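You operate a simulated robot arm through the tools that you are given. There is no shell and no other tool.

You are at the controls of a simulated robot arm. One attempt, no reset.

Task
Set the closing speed by the card; close and open the tines once.
Fine: at the gripper bench; blue CLOSE knob first; air on for the try, off again after.
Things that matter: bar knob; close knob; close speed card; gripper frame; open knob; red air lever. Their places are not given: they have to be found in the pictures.

The check looks at the end state, three seconds after you hand in, the way a careful person would. Anything else that was tipped, shoved, dropped, spilled or broken makes it a failure.

Robot
A 7-joint arm with a two-finger parallel gripper, fixed in place. Base frame: the origin is on the floor under the middle of its stand, x ahead of it, y to its left, z up. Readings come in mm, degrees, newtons and seconds.
With the tool pointing down near the work surface it reaches from about 500 to 940 mm from the base axis. Its first joint turns from -166.0 to 166.0 degrees. Payload 3.91 kg.
Tool frame: the origin (TCP) lies between the finger pads and is the grasp point; the fingertips stand 30 mm ahead of it; z points along the fingers, y is the line along which they close. Largest opening 110 mm; finger width 20, thickness 10; the body of the gripper, 48 by 112 mm, starts 55 mm behind the TCP.
Orientation is told as [roll, pitch, yaw] about the base's x, y, z axes, in that order, counted from this pose: with the fingers straight down and closing along the base's y, the tool's x points along the base's -x, its y along +y and its z along -z.

Tools
- The arm moves only by the tool nudge_tool. Its argument "commands" is a list that holds one entry, the list of rows, each a list of 7 numbers: the shift along the tool's x, y, z in mm, then the turn, a rotation vector about the tool's x, y, z in degrees, then the opening, from 0 (shut) to 1 (fully open). In form: [[[dx, dy, dz, wx, wy, wz, fingers], ...]]. A call has 1 to 20 rows; each row shifts and turns the commanded pose from where the row before left it, along the tool's axes as they then stand. A row lasts 0.2 s, in which the tool goes at most 50 mm and 8.6 degrees; a call with a longer step from one row to the next is refused whole, and so is a gripper value outside its range. A pose out of reach is approached as far as the arm can. The call stops where the force on the tool passes 70 N (or 10 N more than at its start, if that is more) or the arm is blocked; 0.2 s more then pass. Each finger travels about 72 mm/s and halts on what it meets, pressing with about 33 N; the grip force reading is that of the motor and also rises with nothing between the fingers. The clock runs only during rows and for 0.2 s after the last one: add rows that do not move to give the fingers time. The reply holds the time, the measured pose of the TCP, the force on the tool along the base axes, the opening and the grip force, in the units named above and with some noise, with the torque about the TCP (base axes, N m) and any sound that the robot's microphone picked up.
- Cameras (640 x 400 px; columns grow to the right, rows downward): "scene" is fixed at [218.7, -500.8, 1497.8]; the picture's right is [0.76, -0.65, 0.00], its down [-0.43, -0.50, -0.75] and it looks along [0.49, 0.57, -0.66] (base axes); focal length 321 px, centre (320, 200). "wrist" rides on the gripper at [73, 17, -103] in the tool frame; the picture's right is [-0.23, 0.97, 0.00], its down [-0.76, -0.18, -0.62] and it looks along [-0.61, -0.14, 0.78] (tool axes); focal length 222 px, centre (320, 200).
- get_image(camera): a new picture of that camera. No time passes.
- slide_trunk(by): slides the trunk up (or, below 0, down) by that many mm; the arm rides with it, the base frame stays. It gives what a move gives, with no picture.
- point_at(camera, pixels): for up to 12 pixels [column, row] of the newest picture of that camera ("zoom" is the newest enlarged one), the place [x, y, z] in the base frame of the surface seen there, good to about 2 mm. No time passes.
- inspect(camera, box): a new picture of the part [left, top, right, bottom] of that camera's present view, enlarged. No time passes.
- close_job(): hands the job in; it is judged then, once.

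Leave the gripper open and the arm clear of the work at the hand-in unless told otherwise.

The tools are called after "Emit:" as a command line: name --argument value ..., lists and objects as JSON in quotes. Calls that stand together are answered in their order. nudge_tool: Moves the arm, as the interface text tells. Its arguments: {"type":"object","properties":{"commands":{"type":"array","items":{"type":"array","items":{"type":"array","items":{"type":"number"}}}}},"required":["commands"]} The other tools are called the same way: slide_trunk (by) moves the trunk up or down; get_image (camera) takes a picture; point_at (camera, pixels) gives the place of the surface under pixels of a picture; inspect (camera, box) takes an enlarged picture of a part of a camera's view; close_job () hands the job in.

At the start:

```text
time: 0.0
position: [512.4, -72.9, 1177.2]
tool_rot: [-0.1, 0.0, -0.1]
wrist_force: [0.1, 0.3, -0.1]
torque: [0.01, -0.01, 0.02]
finger_gap: 110.0
grip_force: 0.1
trunk travel left (down, up): [-625.0, 57.0]
```

scene: 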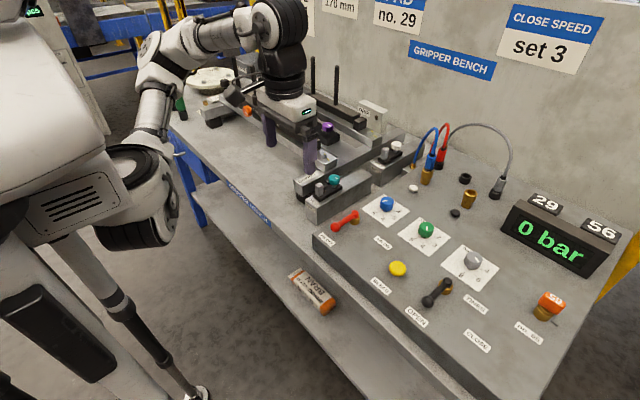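
wrist: 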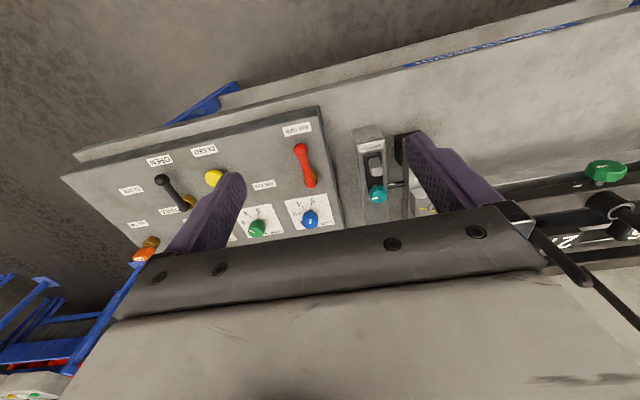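

The scene shows a gripper bench with a red lever, a blue, a green and a grey knob, a yellow button, a black lever, and a card reading "CLOSE SPEED set 3". I'll enlarge the panel and cards to read them.

Emit:
inspect --camera "scene" --box '[310, 180, 630, 380]'

Emit:
inspect --camera "scene" --box '[300, 0, 620, 200]'

Emit:
inspect --camera "scene" --box '[340, 180, 500, 280]'

Emit:
inspect --camera "wrist" --box '[80, 100, 400, 300]'

```text
2.00 times, centred on (470, 280) of scene
```

zoom: 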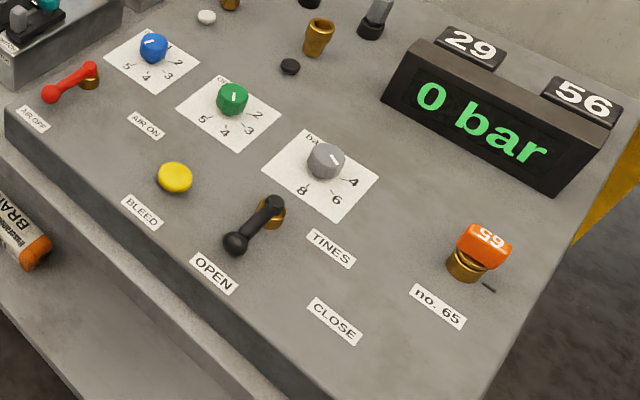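

```text
2.00 times, centred on (460, 100) of scene
```

zoom: 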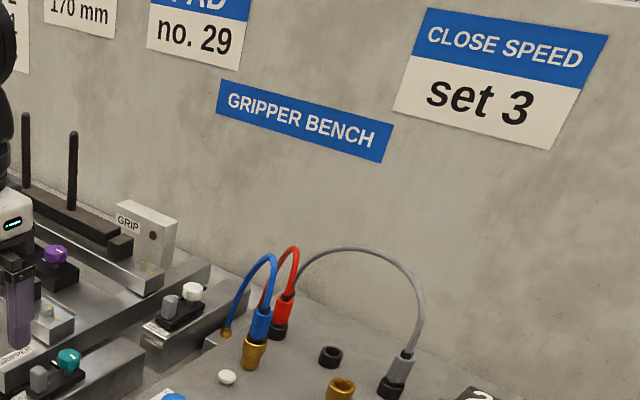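

```text
4.00 times, centred on (420, 230) of scene
```

zoom: 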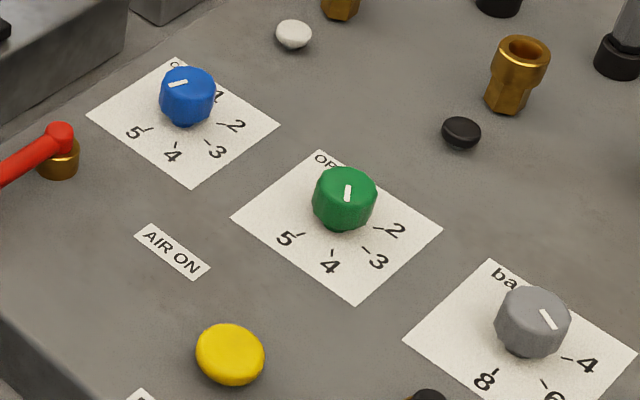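

```text
2.00 times, centred on (240, 200) of wrist
```

zoom: 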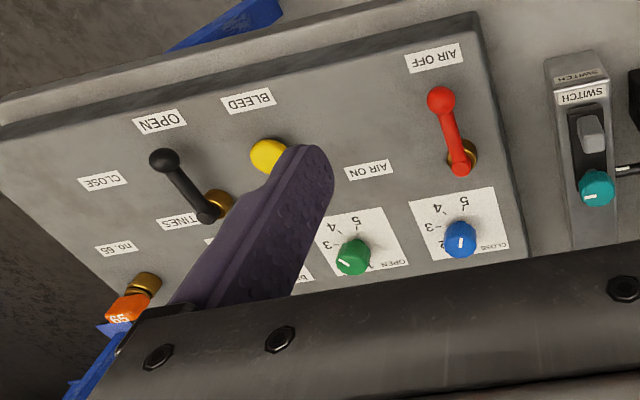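

The card says close speed = 3. Now I'll locate the panel items from the main picture: the red lever, blue knob, dial digits, black lever and labels.

Emit:
get_image --camera "scene"

Emit:
inspect --camera "scene" --box '[352, 184, 416, 224]'

Emit:
inspect --camera "scene" --box '[180, 0, 420, 150]'

Emit:
inspect --camera "scene" --box '[170, 60, 430, 222]'

```text
taken
```

scene: 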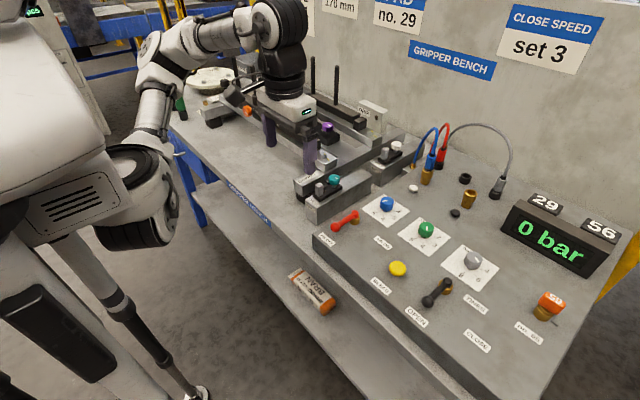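

```text
10.00 times, centred on (384, 204) of scene
```

zoom: 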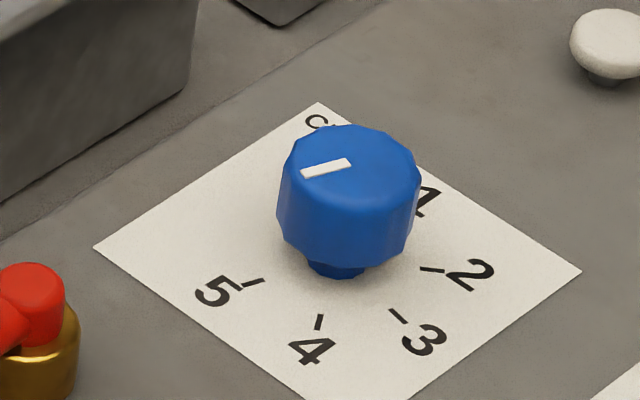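

```text
2.67 times, centred on (300, 75) of scene
```

zoom: 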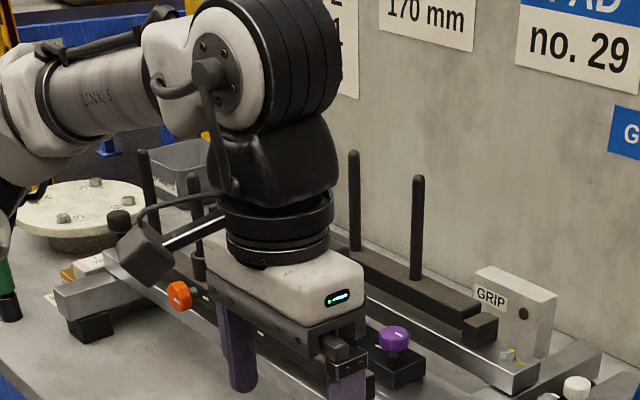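

```text
2.46 times, centred on (300, 141) of scene
```

zoom: 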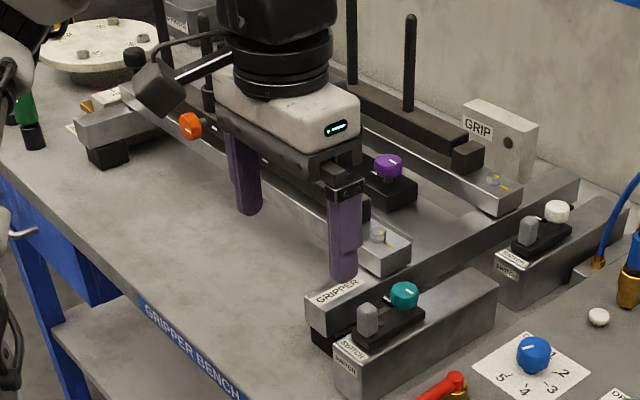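

Now I'll take 3D readings of the blue dial: card corners, the digits' ticks, the knob top and the white pointer in the zoom.

Emit:
inspect --camera "scene" --box '[352, 184, 416, 224]'

Emit:
point_at --camera "zoom" --pixels '[[318, 103], [580, 271], [95, 247], [253, 282], [320, 321], [398, 316], [433, 269], [304, 173], [349, 161], [352, 158], [352, 225], [338, 268]]'

Emit:
point_at --camera "scene" --pixels '[[333, 228], [351, 215], [344, 222], [427, 300], [445, 285], [436, 292], [416, 317], [477, 341], [478, 303], [326, 241], [383, 243], [397, 268]]'

```text
10.00 times, centred on (384, 204) of scene
```

zoom: 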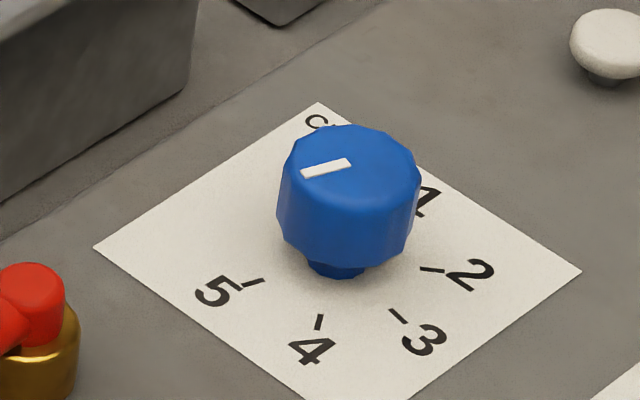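

```text
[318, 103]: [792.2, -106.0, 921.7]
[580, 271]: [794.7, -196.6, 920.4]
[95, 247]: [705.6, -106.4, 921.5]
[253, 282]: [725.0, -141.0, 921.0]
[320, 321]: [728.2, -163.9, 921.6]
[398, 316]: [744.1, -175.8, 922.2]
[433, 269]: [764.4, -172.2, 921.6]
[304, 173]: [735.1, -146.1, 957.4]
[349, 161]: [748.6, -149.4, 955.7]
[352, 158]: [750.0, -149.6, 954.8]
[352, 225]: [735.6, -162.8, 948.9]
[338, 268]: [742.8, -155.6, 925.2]
```

```text
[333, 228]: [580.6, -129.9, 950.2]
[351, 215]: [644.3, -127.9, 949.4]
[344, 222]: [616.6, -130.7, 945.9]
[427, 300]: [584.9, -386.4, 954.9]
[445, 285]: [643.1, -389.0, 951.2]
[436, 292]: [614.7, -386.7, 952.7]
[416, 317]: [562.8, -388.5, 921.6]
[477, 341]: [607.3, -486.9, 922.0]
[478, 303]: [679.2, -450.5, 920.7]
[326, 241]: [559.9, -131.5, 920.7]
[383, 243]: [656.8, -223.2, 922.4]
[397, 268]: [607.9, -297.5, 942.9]
```

The blue knob's centre is about (750, -151), with its top at z≈956. Its pointer is at about 162°, which is the 5 tick (158–160°). The 3 tick is at about 256°, so it needs about 95° counter-clockwise seen from above. Next I'll check the neighbours' heights (hoses, green knob, display, switches) and the bar dial.

Emit:
point_at --camera "scene" --pixels '[[426, 228], [474, 259], [432, 131], [446, 125], [470, 125], [510, 150], [413, 188], [335, 178], [395, 146], [520, 206], [586, 235], [545, 296]]'

Emit:
inspect --camera "scene" --box '[396, 206, 508, 296]'

Emit:
inspect --camera "scene" --box '[400, 270, 500, 360]'

Emit:
inspect --camera "scene" --box '[310, 200, 400, 260]'

```text
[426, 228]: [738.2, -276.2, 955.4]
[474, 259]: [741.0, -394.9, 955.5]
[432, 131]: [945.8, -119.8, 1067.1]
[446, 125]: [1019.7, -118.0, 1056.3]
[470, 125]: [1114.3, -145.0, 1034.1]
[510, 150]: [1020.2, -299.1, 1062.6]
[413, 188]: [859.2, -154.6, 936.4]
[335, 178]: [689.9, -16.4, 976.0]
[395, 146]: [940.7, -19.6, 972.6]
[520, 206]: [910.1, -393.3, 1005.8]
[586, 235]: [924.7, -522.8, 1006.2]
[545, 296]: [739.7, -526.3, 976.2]
```

```text
4.44 times, centred on (452, 251) of scene
```

zoom: 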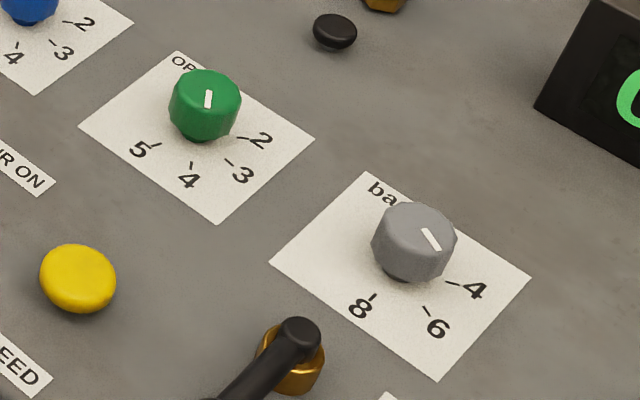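

```text
4.44 times, centred on (450, 315) of scene
```

zoom: 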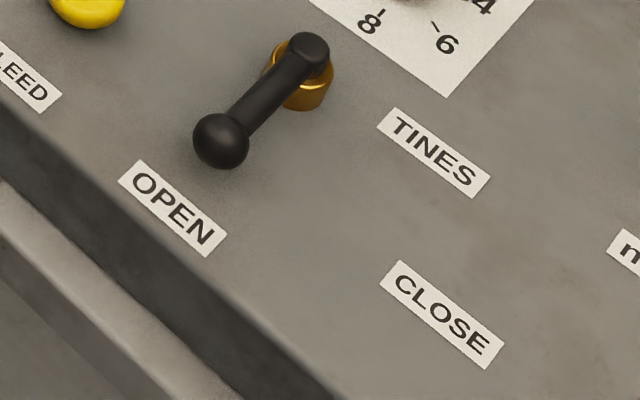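

```text
6.67 times, centred on (355, 230) of scene
```

zoom: 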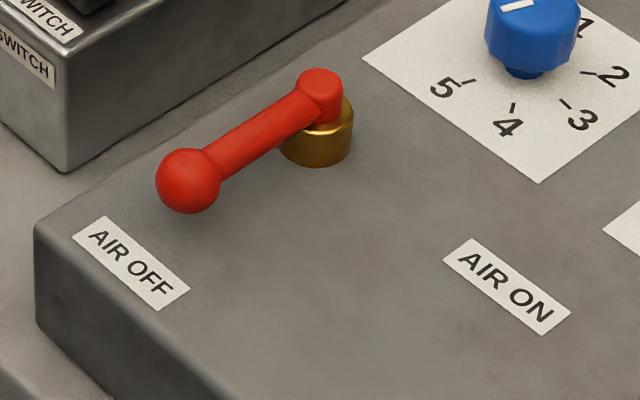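

The red lever's pivot is at about (648, -129) and its ball at (577, -131), with AIR ON toward -y. I'll first carry the gripper level at z≈1177 to above the blue knob at (750, -151), narrowing the opening, then look again.

Emit:
nudge_tool --commands '[[[-39.6, -13.1, 0, 0, 0, 0, 0.8], [-39.6, -13.1, 0, 0, 0, 0, 0.6], [-39.6, -13.1, 0, 0, 0, 0, 0.6], [-39.6, -13.1, 0, 0, 0, 0, 0.6], [-39.6, -13.1, 0, 0, 0, 0, 0.6], [-39.6, -13.1, 0, 0, 0, 0, 0.6], [0, 0, 0, 0, 0, 0, 0.6], [0, 0, 0, 0, 0, 0, 0.6]]]'

```text
time: 1.8
position: [749.3, -149.4, 1177.3]
tool_rot: [0.0, -0.1, 0.1]
wrist_force: [0.3, 0.5, -0.2]
torque: [0.0, -0.01, 0.01]
finger_gap: 66.0
grip_force: 0.0
trunk travel left (down, up): [-625.0, 57.0]
```

The tool is above the knob. I'll take pictures from both cameras before lowering.

Emit:
get_image --camera "wrist"

Emit:
get_image --camera "scene"

```text
taken
```

wrist: 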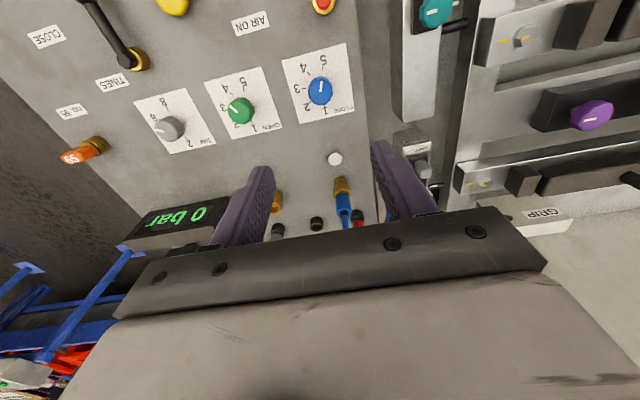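

```text
taken
```

scene: 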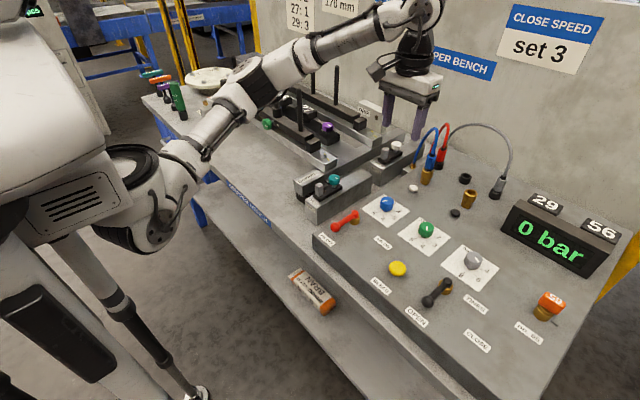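

The forearm now spans above the gripper frame's posts. I'll measure the posts' tops and the underside of the forearm before lowering, and enlarge that region.

Emit:
inspect --camera "scene" --box '[140, 20, 460, 220]'

Emit:
point_at --camera "zoom" --pixels '[[393, 95], [393, 180], [90, 330], [130, 290], [220, 200], [300, 170], [350, 110], [420, 60], [500, 30], [375, 150], [355, 240], [280, 140]]'

Emit:
inspect --camera "wrist" --box '[280, 40, 380, 120]'

```text
2.00 times, centred on (300, 120) of scene
```

zoom: 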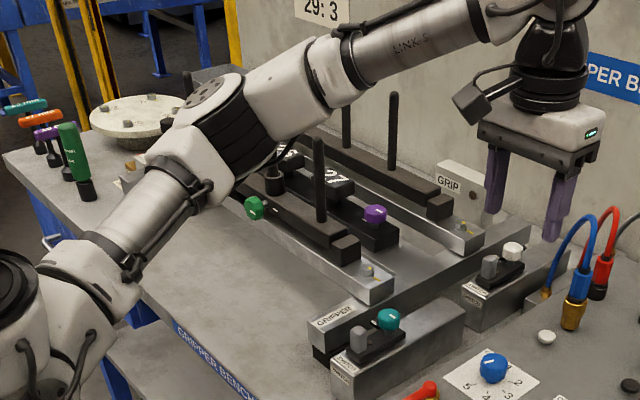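

```text
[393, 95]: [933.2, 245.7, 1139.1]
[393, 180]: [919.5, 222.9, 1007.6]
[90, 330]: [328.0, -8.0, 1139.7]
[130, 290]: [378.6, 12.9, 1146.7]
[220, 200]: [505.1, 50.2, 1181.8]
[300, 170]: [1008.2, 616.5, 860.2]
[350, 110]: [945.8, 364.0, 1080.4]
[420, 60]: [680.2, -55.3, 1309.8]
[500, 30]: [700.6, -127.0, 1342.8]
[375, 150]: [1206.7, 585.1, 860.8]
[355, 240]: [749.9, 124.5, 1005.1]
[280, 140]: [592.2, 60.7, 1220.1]
```

```text
5.00 times, centred on (330, 80) of wrist
```

zoom: 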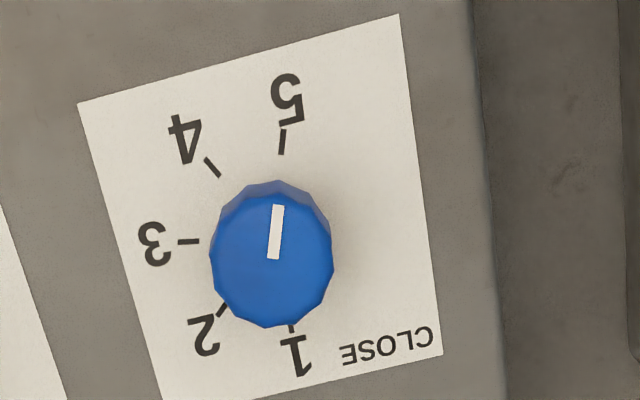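

The wrist picture confirms the pointer is on 5, and 3 is a quarter turn away, counter-clockwise seen from above. I'll get the wrist camera's 3D readings for the dial to fix the knob's centre.

Emit:
inspect --camera "wrist" --box '[280, 40, 380, 120]'

Emit:
point_at --camera "zoom" --pixels '[[80, 105], [397, 17], [439, 353], [282, 143], [212, 168], [188, 242], [278, 208], [273, 256], [215, 255], [328, 255], [270, 322], [292, 329]]'

```text
5.00 times, centred on (330, 80) of wrist
```

zoom: 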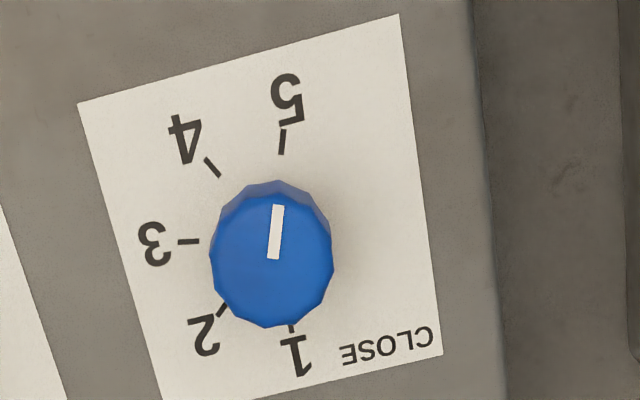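

```text
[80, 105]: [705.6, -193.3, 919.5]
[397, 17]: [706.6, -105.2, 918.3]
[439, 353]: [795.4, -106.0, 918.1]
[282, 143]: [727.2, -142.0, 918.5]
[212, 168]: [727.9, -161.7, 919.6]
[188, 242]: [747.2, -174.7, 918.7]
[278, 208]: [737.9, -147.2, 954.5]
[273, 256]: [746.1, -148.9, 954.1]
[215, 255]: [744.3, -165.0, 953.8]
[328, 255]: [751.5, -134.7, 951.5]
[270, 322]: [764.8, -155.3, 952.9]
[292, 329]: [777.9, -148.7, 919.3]
```

The knob's centre averages to (750.3, -150.3), and the 3 tick sits at about 258–262°. I'll turn the tool +50° about its z (clockwise from above) at height, so the gripped turn stays centred, then lower to about z=1010, just above the knob.

Emit:
nudge_tool --commands '[[[-1, -0.9, 0, 0, 0, 8.3, 0.6], [0, 0, 0, 0, 0, 8.3, 0.6], [0, 0, 0, 0, 0, 8.3, 0.6], [0, 0, 0, 0, 0, 8.3, 0.6], [0, 0, 0, 0, 0, 8.4, 0.6], [0, 0, 0, 0, 0, 8.4, 0.6], [0, 0, 0, 0, 0, 0, 0.6]]]'

Emit:
nudge_tool --commands '[[[0, 0, 28, 0, 0, 0, 0.6], [0, 0, 28, 0, 0, 0, 0.6], [0, 0, 28, 0, 0, 0, 0.6], [0, 0, 28, 0, 0, 0, 0.6], [0, 0, 28, 0, 0, 0, 0.6], [0, 0, 27, 0, 0, 0, 0.6], [0, 0, 0, 0, 0, 0, 0.6]]]'

Emit:
get_image --camera "scene"

Emit:
get_image --camera "wrist"

```text
time: 3.4
position: [750.2, -153.6, 1177.2]
tool_rot: [0.0, 0.0, -50.0]
wrist_force: [-0.5, -0.6, -0.5]
torque: [-0.04, -0.03, 0.0]
finger_gap: 65.8
grip_force: 0.1
trunk travel left (down, up): [-625.0, 57.0]
```

```text
time: 5.0
position: [751.1, -153.7, 1009.9]
tool_rot: [0.0, -0.1, -50.0]
wrist_force: [-0.2, -0.4, -0.9]
torque: [-0.02, 0.0, -0.01]
finger_gap: 66.0
grip_force: 0.2
trunk travel left (down, up): [-625.0, 57.0]
```

```text
taken
```

scene: 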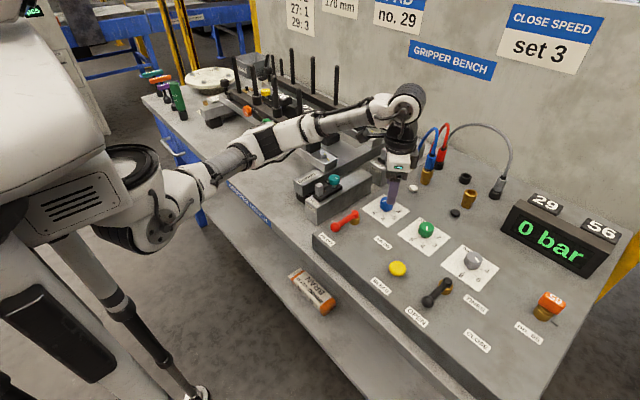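

```text
taken
```

wrist: 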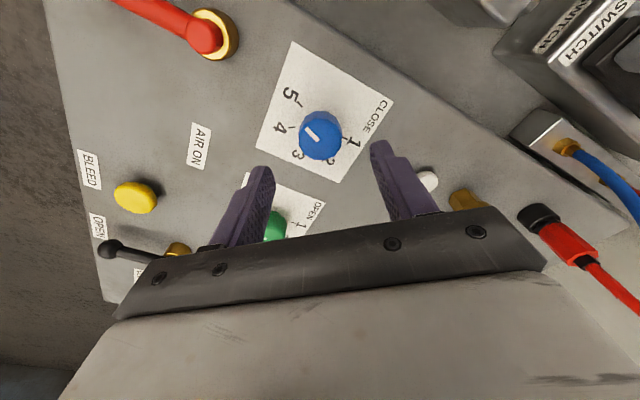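

The forearm is now lower and passes over the frame's near end. I'll check its clearance there before the last 54 mm.

Emit:
inspect --camera "scene" --box '[200, 60, 440, 210]'

Emit:
point_at --camera "zoom" --pixels '[[50, 275], [100, 250], [180, 235], [230, 215], [300, 195], [350, 180], [420, 170], [480, 150], [260, 265], [320, 245], [350, 330], [420, 215]]'

```text
2.67 times, centred on (320, 135) of scene
```

zoom: 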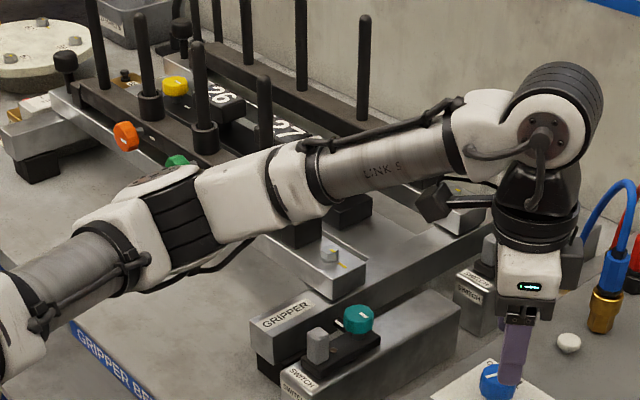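

```text
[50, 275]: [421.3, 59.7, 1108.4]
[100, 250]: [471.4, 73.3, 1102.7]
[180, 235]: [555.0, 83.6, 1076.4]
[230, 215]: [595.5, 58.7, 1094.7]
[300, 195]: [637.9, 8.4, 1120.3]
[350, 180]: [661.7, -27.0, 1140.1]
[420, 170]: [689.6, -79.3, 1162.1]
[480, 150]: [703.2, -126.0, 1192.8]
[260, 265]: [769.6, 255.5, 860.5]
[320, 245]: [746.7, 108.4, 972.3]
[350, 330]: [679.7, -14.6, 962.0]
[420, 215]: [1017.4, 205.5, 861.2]
```

The forearm stays well clear of the frame and posts. I'll correct sideways by about (-0.7, +3.2) in base terms (tool 2.9, 1.5) and lower 50 mm so the fingertips straddle the knob at z≈930.

Emit:
nudge_tool --commands '[[[2.9, 1.5, 10, 0, 0, 0, 0.6], [0, 0, 15, 0, 0, 0, 0.6], [0, 0, 15, 0, 0, 0, 0.6], [0, 0, 10, 0, 0, 0, 0.6], [0, 0, 0, 0, 0, 0, 0.6], [0, 0, 0, 0, 0, 0, 0.6]]]'

Emit:
get_image --camera "wrist"

Emit:
inspect --camera "scene" --box '[340, 150, 460, 250]'

```text
time: 6.4
position: [749.1, -149.6, 960.4]
tool_rot: [0.1, -0.2, -50.0]
wrist_force: [0.2, 0.2, -0.1]
torque: [-0.03, 0.0, 0.01]
finger_gap: 66.0
grip_force: 0.1
trunk travel left (down, up): [-625.0, 57.0]
```

```text
taken
```

wrist: 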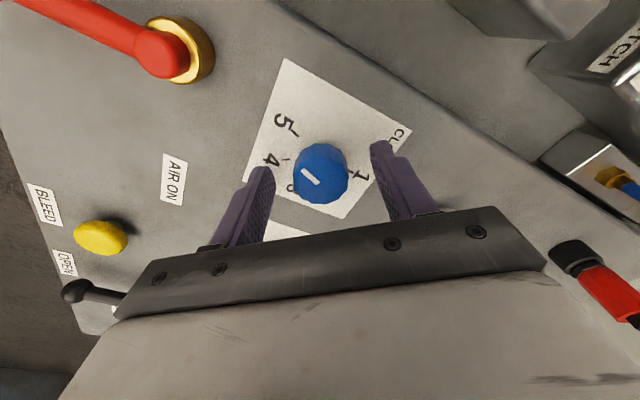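

```text
4.00 times, centred on (400, 200) of scene
```

zoom: 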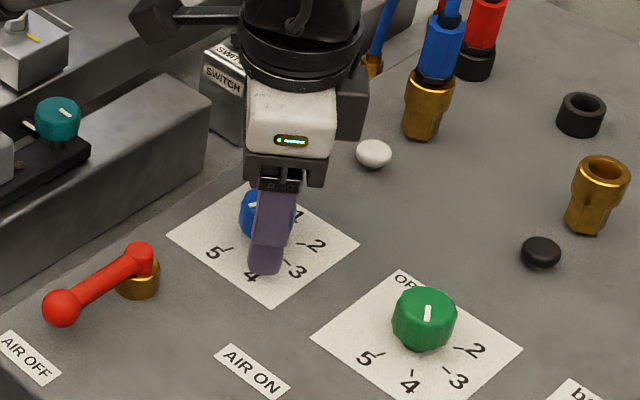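

The fingers straddle the knob evenly. Closing on it now.

Emit:
nudge_tool --commands '[[[0, 0, 0, 0, 0, 0, 0.1], [0, 0, 0, 0, 0, 0, 0.1], [0, 0, 0, 0, 0, 0, 0.1], [0, 0, 0, 0, 0, 0, 0.1]]]'

```text
time: 7.4
position: [749.8, -148.7, 960.3]
tool_rot: [0.1, -0.1, -49.9]
wrist_force: [0.5, 0.7, 0.4]
torque: [-0.06, -0.08, 0.06]
finger_gap: 33.6
grip_force: 45.0
trunk travel left (down, up): [-625.0, 57.0]
```

The knob is gripped, with a gap of 33.6 mm and low side force. I'll turn counter-clockwise from above (tool z negative) by 50° first and watch the torque.

Emit:
nudge_tool --commands '[[[0, 0, 0, 0, 0, -5, 0.1], [0, 0, 0, 0, 0, -5, 0.1], [0, 0, 0, 0, 0, -5, 0.1], [0, 0, 0, 0, 0, -5, 0.1], [0, 0, 0, 0, 0, -5, 0.1], [0, 0, 0, 0, 0, -5, 0.1], [0, 0, 0, 0, 0, -5, 0.1], [0, 0, 0, 0, 0, -5, 0.1], [0, 0, 0, 0, 0, -5, 0.1], [0, 0, 0, 0, 0, -5, 0.1], [0, 0, 0, 0, 0, 0, 0.1]]]'

Emit:
get_image --camera "wrist"

Emit:
inspect --camera "scene" --box '[340, 150, 460, 250]'

```text
time: 9.8
position: [749.4, -150.1, 959.8]
tool_rot: [-0.1, 0.0, 0.0]
wrist_force: [-11.3, -7.0, -5.1]
torque: [0.16, 0.27, 0.03]
finger_gap: 33.5
grip_force: 45.0
trunk travel left (down, up): [-625.0, 57.0]
```

```text
taken
```

wrist: 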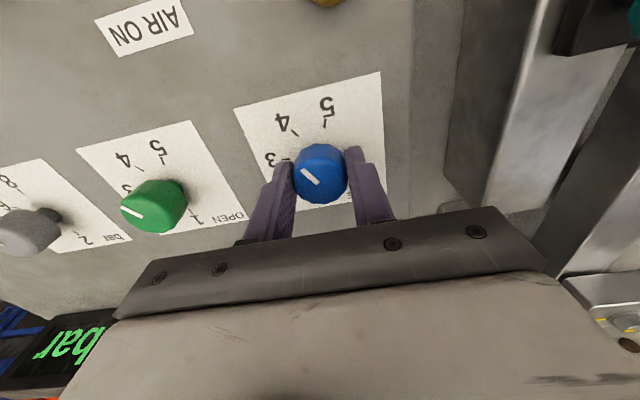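

```text
4.00 times, centred on (400, 200) of scene
```

zoom: 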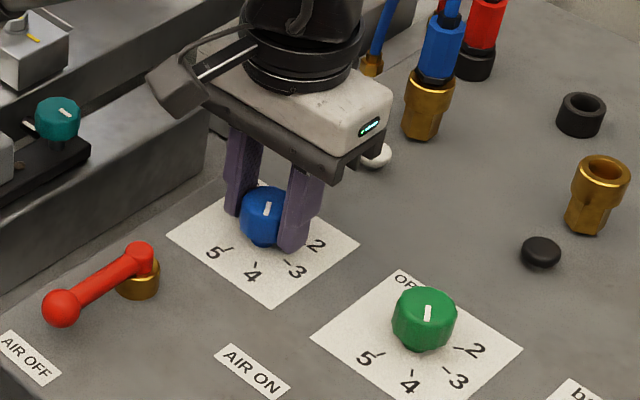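

The knob follows without slip; the pointer is now at about 4. I'll turn another 48°.

Emit:
nudge_tool --commands '[[[0, 0, 0, 0, 0, -5, 0.1], [0, 0, 0, 0, 0, -5, 0.1], [0, 0, 0, 0, 0, -5, 0.1], [0, 0, 0, 0, 0, -5, 0.1], [0, 0, 0, 0, 0, -5, 0.1], [0, 0, 0, 0, 0, -5, 0.1], [0, 0, 0, 0, 0, -5, 0.1], [0, 0, 0, 0, 0, -5, 0.1], [0, 0, 0, 0, 0, -5, 0.1], [0, 0, 0, 0, 0, -3, 0.1], [0, 0, 0, 0, 0, 0, 0.1]]]'

Emit:
get_image --camera "wrist"

Emit:
inspect --camera "scene" --box '[340, 150, 460, 250]'

```text
time: 12.2
position: [749.5, -150.2, 960.5]
tool_rot: [-0.1, -0.1, 48.1]
wrist_force: [-15.6, -7.7, -5.1]
torque: [-0.28, 1.09, 0.0]
finger_gap: 33.7
grip_force: 45.0
trunk travel left (down, up): [-625.0, 57.0]
```

```text
taken
```

wrist: 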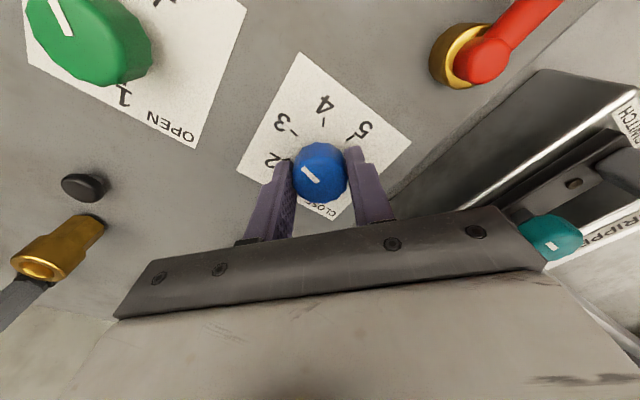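

```text
4.00 times, centred on (400, 200) of scene
```

zoom: 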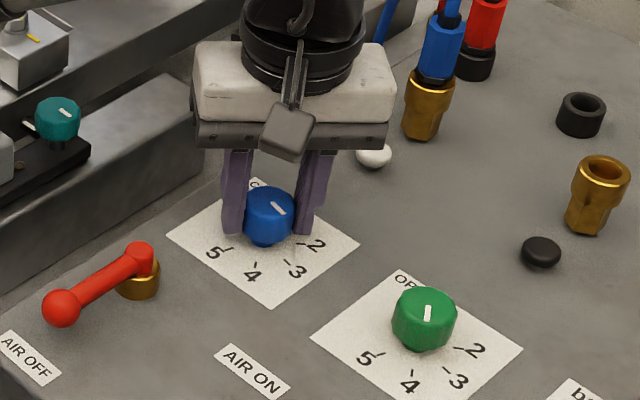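

The pointer seems close to 3. I'll zoom in and measure the pointer's ends and the 3 tick.

Emit:
inspect --camera "scene" --box '[368, 186, 432, 226]'

```text
10.00 times, centred on (400, 206) of scene
```

zoom: 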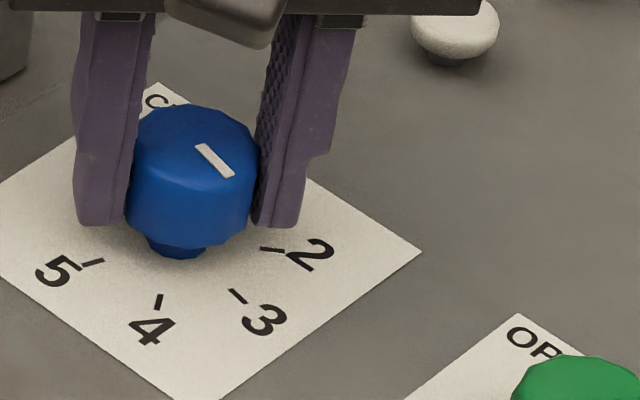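

Emit:
inspect --camera "scene" --box '[376, 190, 408, 220]'

Emit:
point_at --camera "zoom" --pixels '[[320, 200]]'

Emit:
inspect --camera "wrist" --box '[230, 60, 410, 210]'

```text
13.33 times, centred on (392, 205) of scene
```

zoom: 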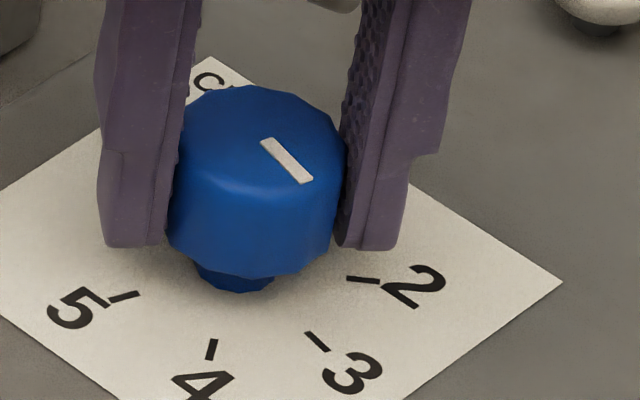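

```text
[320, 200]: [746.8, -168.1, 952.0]
```

```text
2.67 times, centred on (320, 135) of wrist
```

zoom: 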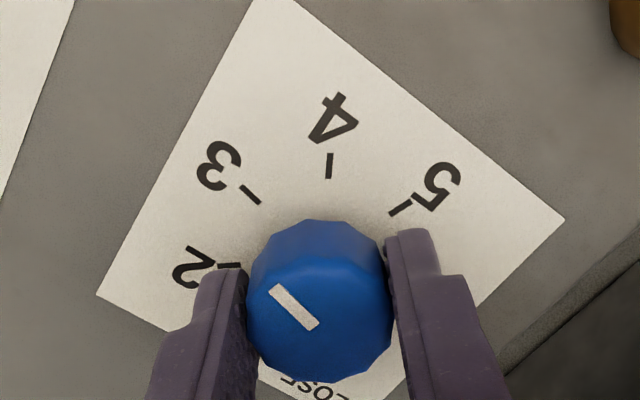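

Fitting the four visible ticks gives 50° spacing: 5 at 160°, 4 at 210°, 3 at 260°. The pointer now measures about 256–258°. I'll add 2.5° more, then open the fingers.

Emit:
nudge_tool --commands '[[[0, 0, 0, 0, 0, -2.5, 0.1], [0, 0, 0, 0, 0, 0, 0.1], [0, 0, 0, 0, 0, 0, 0.1]]]'

Emit:
nudge_tool --commands '[[[0, 0, 0, 0, 0, 0, 0.3], [0, 0, 0, 0, 0, 0, 0.5], [0, 0, 0, 0, 0, 0, 0.6], [0, 0, 0, 0, 0, 0, 0.6]]]'

Emit:
inspect --camera "scene" --box '[376, 190, 408, 220]'

Emit:
inspect --camera "wrist" --box '[230, 60, 410, 210]'

```text
time: 13.0
position: [749.9, -149.9, 961.2]
tool_rot: [-0.1, 0.0, 50.5]
wrist_force: [-12.9, -6.0, -5.6]
torque: [-0.65, 0.86, 0.0]
finger_gap: 33.7
grip_force: 44.8
trunk travel left (down, up): [-625.0, 57.0]
```

```text
time: 14.0
position: [750.5, -150.7, 959.6]
tool_rot: [-0.1, 0.0, 50.6]
wrist_force: [0.0, -0.1, -0.2]
torque: [-0.03, 0.03, 0.0]
finger_gap: 66.0
grip_force: 0.1
trunk travel left (down, up): [-625.0, 57.0]
```

```text
13.33 times, centred on (392, 205) of scene
```

zoom: 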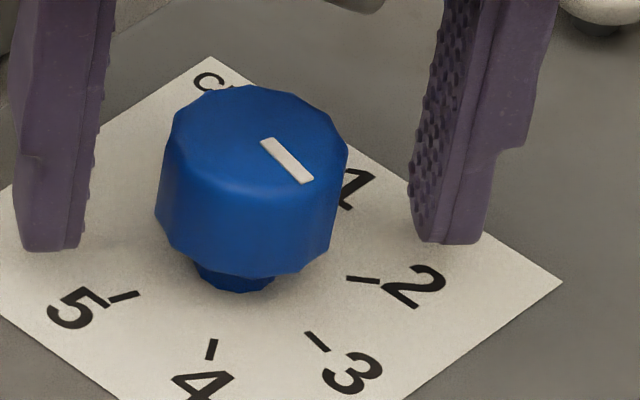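

```text
2.67 times, centred on (320, 135) of wrist
```

zoom: 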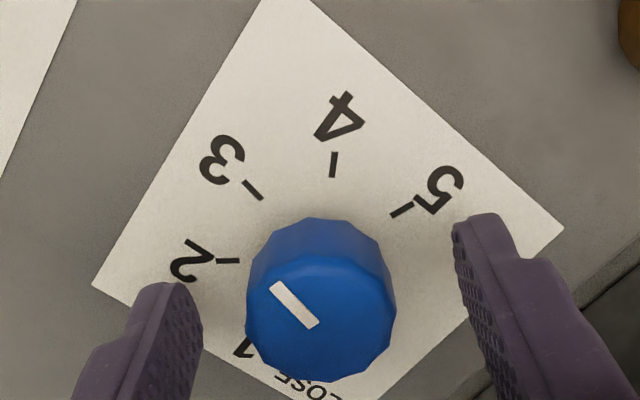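

The fingers are clear. I'll zoom further on the pointer to measure its angle precisely.

Emit:
inspect --camera "scene" --box '[382, 194, 398, 204]'

Emit:
inspect --camera "wrist" --box '[288, 90, 352, 200]'

Emit:
inspect --camera "wrist" --box '[296, 160, 328, 180]'

```text
16.00 times, centred on (390, 199) of scene
```

zoom: 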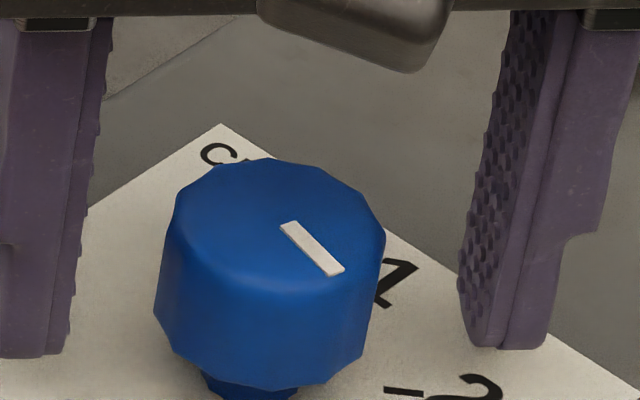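

```text
3.64 times, centred on (320, 145) of wrist
```

zoom: 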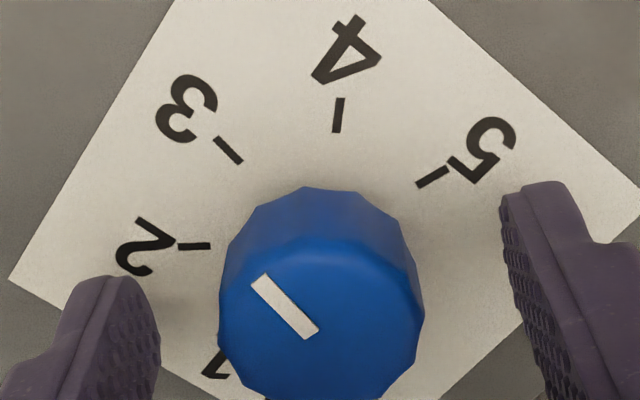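

```text
16.00 times, centred on (312, 170) of wrist
```

zoom: 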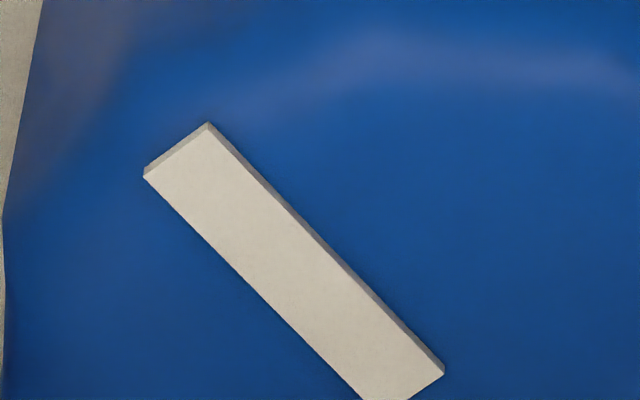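

Both cameras agree: 3 is at about 260° and the pointer is at about 255–256°, so it's 4–5° short. The last small turn was lost in finger give. I'll grip again and turn 7° to take up the give, then measure.

Emit:
nudge_tool --commands '[[[0, 0, 0, 0, 0, 0, 0.1], [0, 0, 0, 0, 0, 0, 0.1], [0, 0, 0, 0, 0, 0, 0.1], [0, 0, 0, 0, 0, 0, 0.1], [0, 0, 0, 0, 0, -3.5, 0.1], [0, 0, 0, 0, 0, -3.5, 0.1], [0, 0, 0, 0, 0, 0, 0.1], [0, 0, 0, 0, 0, 0, 0.1]]]'

Emit:
inspect --camera "scene" --box '[382, 194, 398, 204]'

Emit:
inspect --camera "wrist" --box '[288, 90, 352, 200]'

```text
time: 15.8
position: [749.3, -148.6, 959.8]
tool_rot: [0.0, 0.1, 57.6]
wrist_force: [-9.6, 3.1, -3.5]
torque: [0.33, 0.05, 0.01]
finger_gap: 33.4
grip_force: 44.9
trunk travel left (down, up): [-625.0, 57.0]
```

```text
16.00 times, centred on (390, 199) of scene
```

zoom: 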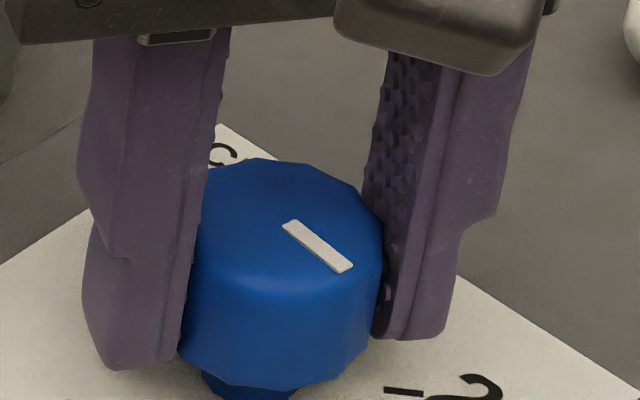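

```text
3.64 times, centred on (320, 145) of wrist
```

zoom: 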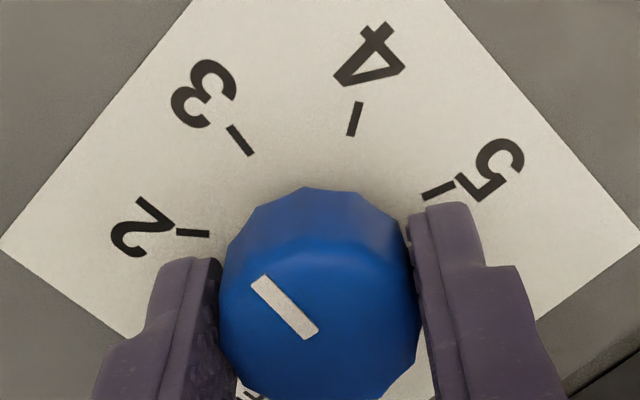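

The pointer now measures about 262°, slightly past 260°. I'll turn back 2° and open, then measure.

Emit:
nudge_tool --commands '[[[0, 0, 0, 0, 0, 2, 0.1], [0, 0, 0, 0, 0, 0, 0.1], [0, 0, 0, 0, 0, 0, 0.1], [0, 0, 0, 0, 0, 0, 0.35], [0, 0, 0, 0, 0, 0, 0.6], [0, 0, 0, 0, 0, 0, 0.6]]]'

Emit:
inspect --camera "scene" --box '[382, 194, 398, 204]'

Emit:
inspect --camera "wrist" --box '[288, 90, 352, 200]'

```text
time: 17.2
position: [751.0, -149.2, 961.2]
tool_rot: [-0.1, 0.1, 55.6]
wrist_force: [0.4, -0.3, 0.5]
torque: [0.01, -0.01, 0.01]
finger_gap: 66.0
grip_force: 0.0
trunk travel left (down, up): [-625.0, 57.0]
```

```text
16.00 times, centred on (390, 199) of scene
```

zoom: 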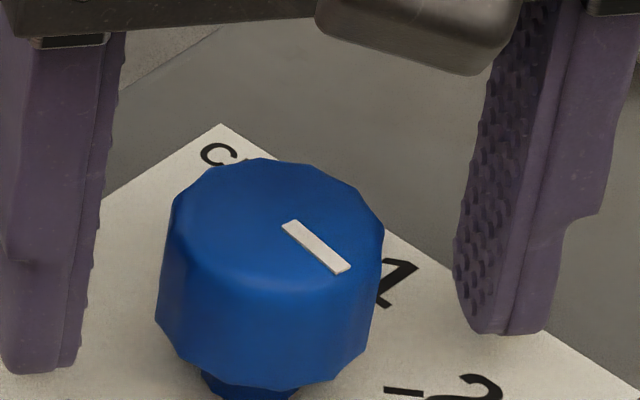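

```text
3.64 times, centred on (320, 145) of wrist
```

zoom: 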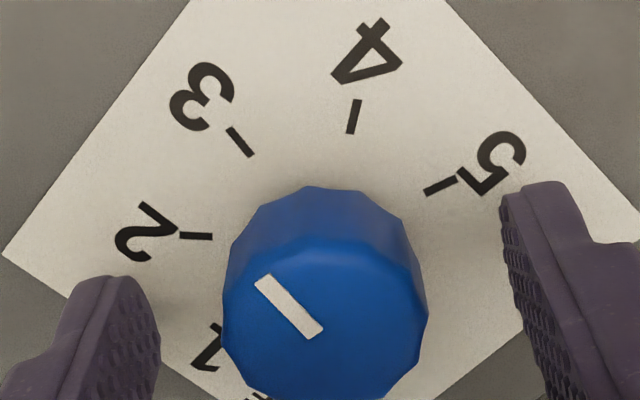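

The pointer is now at about 260.5°, on the 3 mark. Next I'll lift straight up 120 mm, turn the tool back to yaw 0, and close the fingers to use as a pusher.

Emit:
nudge_tool --commands '[[[0, 0, -20, 0, 0, 0, 0.6], [0, 0, -40, 0, 0, 0, 0.6], [0, 0, -40, 0, 0, 0, 0.6], [0, 0, -20, 0, 0, 0, 0.6], [0, 0, 0, 0, 0, 8, 0.4], [0, 0, 0, 0, 0, 8, 0.2], [0, 0, 0, 0, 0, 8, 0], [0, 0, 0, 0, 0, 8, 0], [0, 0, 0, 0, 0, 8, 0], [0, 0, 0, 0, 0, 8, 0], [0, 0, 0, 0, 0, 7.6, 0], [0, 0, 0, 0, 0, 0, 0], [0, 0, 0, 0, 0, 0, 0]]]'

Emit:
inspect --camera "scene" --box '[368, 184, 408, 224]'

Emit:
get_image --camera "scene"

```text
time: 20.0
position: [750.9, -149.7, 1079.9]
tool_rot: [0.0, 0.0, -0.2]
wrist_force: [-0.2, 0.2, 0.0]
torque: [0.03, 0.01, 0.01]
finger_gap: 0.0
grip_force: 33.6
trunk travel left (down, up): [-625.0, 57.0]
```

```text
10.00 times, centred on (388, 204) of scene
```

zoom: 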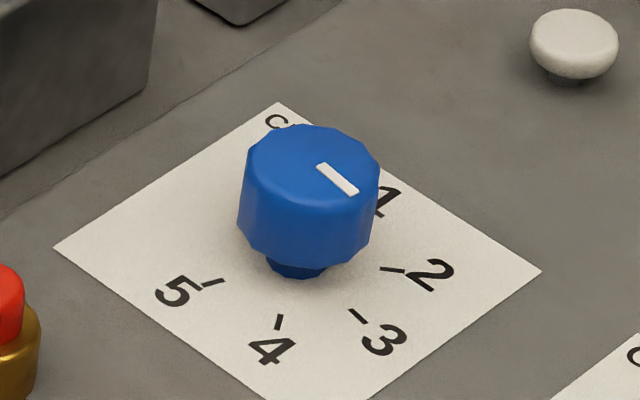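

```text
taken
```

scene: 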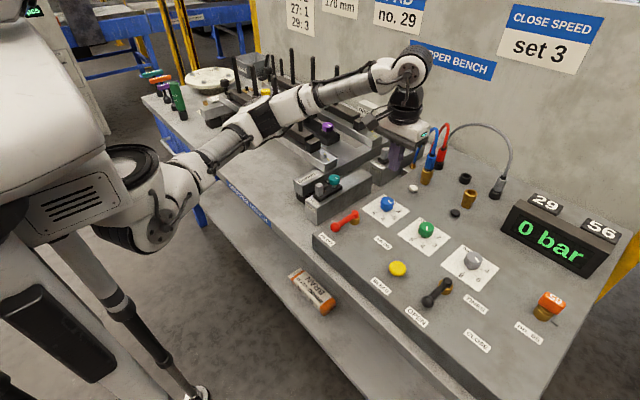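

The blue knob reads 3. Now I'll measure the red lever (boss, rod, ball) and the switch block beside it in an enlarged view.

Emit:
inspect --camera "scene" --box '[306, 180, 386, 260]'

Emit:
inspect --camera "scene" --box '[310, 200, 374, 240]'

Emit:
point_at --camera "scene" --pixels '[[318, 210], [308, 205], [335, 205], [365, 190], [360, 195], [316, 235], [320, 222], [332, 217], [313, 232], [383, 243]]'

Emit:
point_at --camera "zoom" --pixels '[[230, 280], [215, 265], [275, 235], [330, 200], [385, 160], [410, 130], [430, 120], [415, 150], [430, 230], [455, 210], [300, 245], [340, 215]]'

```text
5.00 times, centred on (346, 220) of scene
```

zoom: 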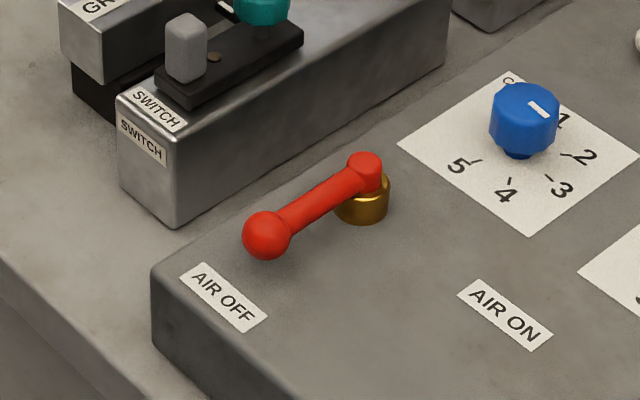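

```text
10.00 times, centred on (342, 220) of scene
```

zoom: 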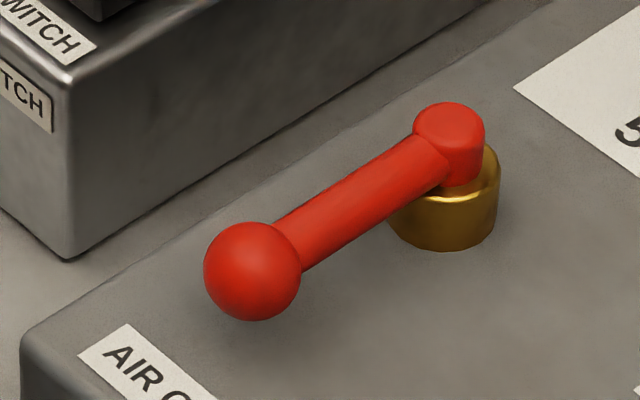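

```text
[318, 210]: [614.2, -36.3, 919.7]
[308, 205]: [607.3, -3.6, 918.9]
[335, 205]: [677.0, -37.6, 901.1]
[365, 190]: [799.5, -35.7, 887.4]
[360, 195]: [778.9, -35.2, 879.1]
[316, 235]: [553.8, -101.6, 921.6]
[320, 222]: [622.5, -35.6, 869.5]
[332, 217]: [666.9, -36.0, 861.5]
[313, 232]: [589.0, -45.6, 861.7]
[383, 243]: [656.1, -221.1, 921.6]
```

```text
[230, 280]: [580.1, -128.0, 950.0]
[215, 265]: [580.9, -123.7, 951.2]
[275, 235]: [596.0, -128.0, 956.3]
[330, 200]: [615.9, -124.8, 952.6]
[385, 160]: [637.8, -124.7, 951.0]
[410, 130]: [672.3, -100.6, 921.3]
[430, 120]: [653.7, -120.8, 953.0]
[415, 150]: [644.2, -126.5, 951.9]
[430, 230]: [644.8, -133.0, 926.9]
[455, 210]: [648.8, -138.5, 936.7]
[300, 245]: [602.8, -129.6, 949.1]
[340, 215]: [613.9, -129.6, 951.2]
```

The red lever's pivot is at about (653, -128) and the ball at (583, -129). The switch block's face is at y≈-36, so there's room on the +y side. I'll move at z=1080 to above (601, -98) and check the arm.

Emit:
nudge_tool --commands '[[[37.5, 12.9, 0, 0, 0, 0, 0], [37.5, 12.9, 0, 0, 0, 0, 0], [37.5, 12.9, 0, 0, 0, 0, 0], [37.5, 12.9, 0, 0, 0, 0, 0], [0, 0, 0, 0, 0, 0, 0]]]'

Emit:
get_image --camera "scene"

Emit:
get_image --camera "wrist"

```text
time: 21.2
position: [603.4, -97.0, 1079.6]
tool_rot: [-0.2, 0.0, -0.1]
wrist_force: [-0.7, -0.3, 0.3]
torque: [0.01, -0.03, 0.01]
finger_gap: 0.0
grip_force: 33.4
trunk travel left (down, up): [-625.0, 57.0]
```

```text
taken
```

scene: 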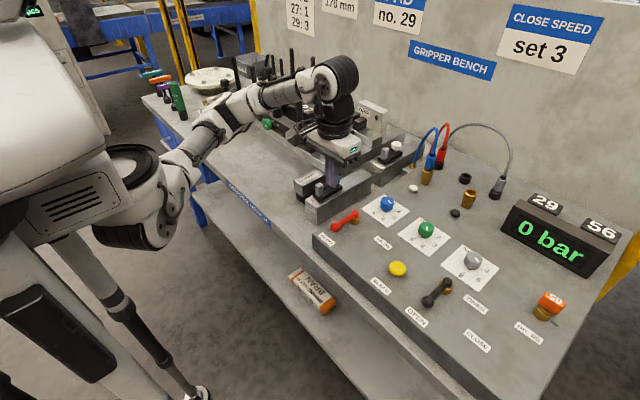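

```text
taken
```

wrist: 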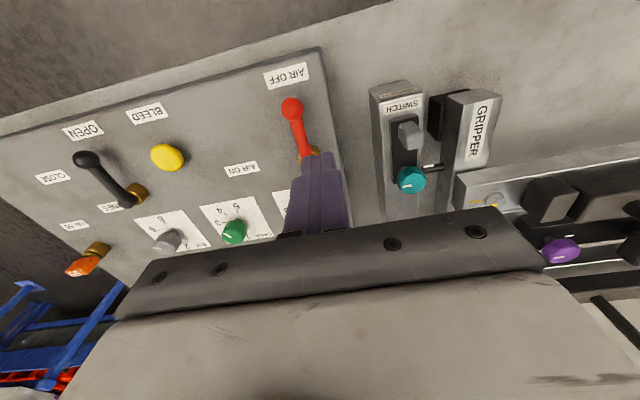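

Before lowering I'll check how far the forearm and elbow are from the frame and posts.

Emit:
inspect --camera "scene" --box '[150, 40, 390, 210]'

Emit:
point_at --camera "scene" --pixels '[[190, 150], [205, 135], [220, 125], [240, 110], [262, 98], [285, 92], [300, 90], [325, 85], [340, 70], [335, 125], [272, 130], [290, 55]]'

```text
2.35 times, centred on (270, 125) of scene
```

zoom: 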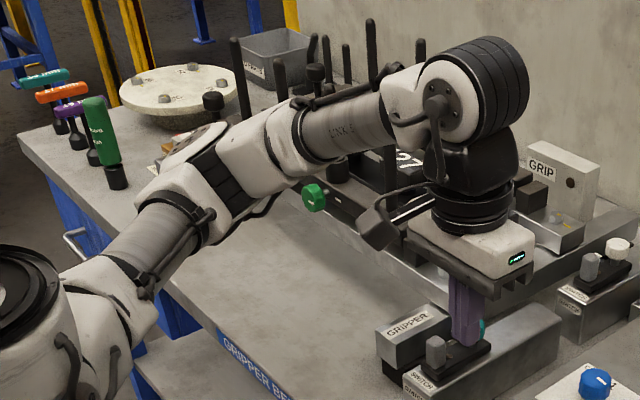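

```text
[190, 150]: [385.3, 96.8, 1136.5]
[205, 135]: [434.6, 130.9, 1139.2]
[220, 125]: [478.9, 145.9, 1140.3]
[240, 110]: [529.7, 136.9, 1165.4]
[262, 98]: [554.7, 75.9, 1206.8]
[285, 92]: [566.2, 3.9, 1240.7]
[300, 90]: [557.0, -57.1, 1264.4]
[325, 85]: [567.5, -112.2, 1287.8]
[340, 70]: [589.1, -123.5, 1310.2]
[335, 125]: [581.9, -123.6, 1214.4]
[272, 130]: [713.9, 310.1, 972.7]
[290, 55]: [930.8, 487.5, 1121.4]
```

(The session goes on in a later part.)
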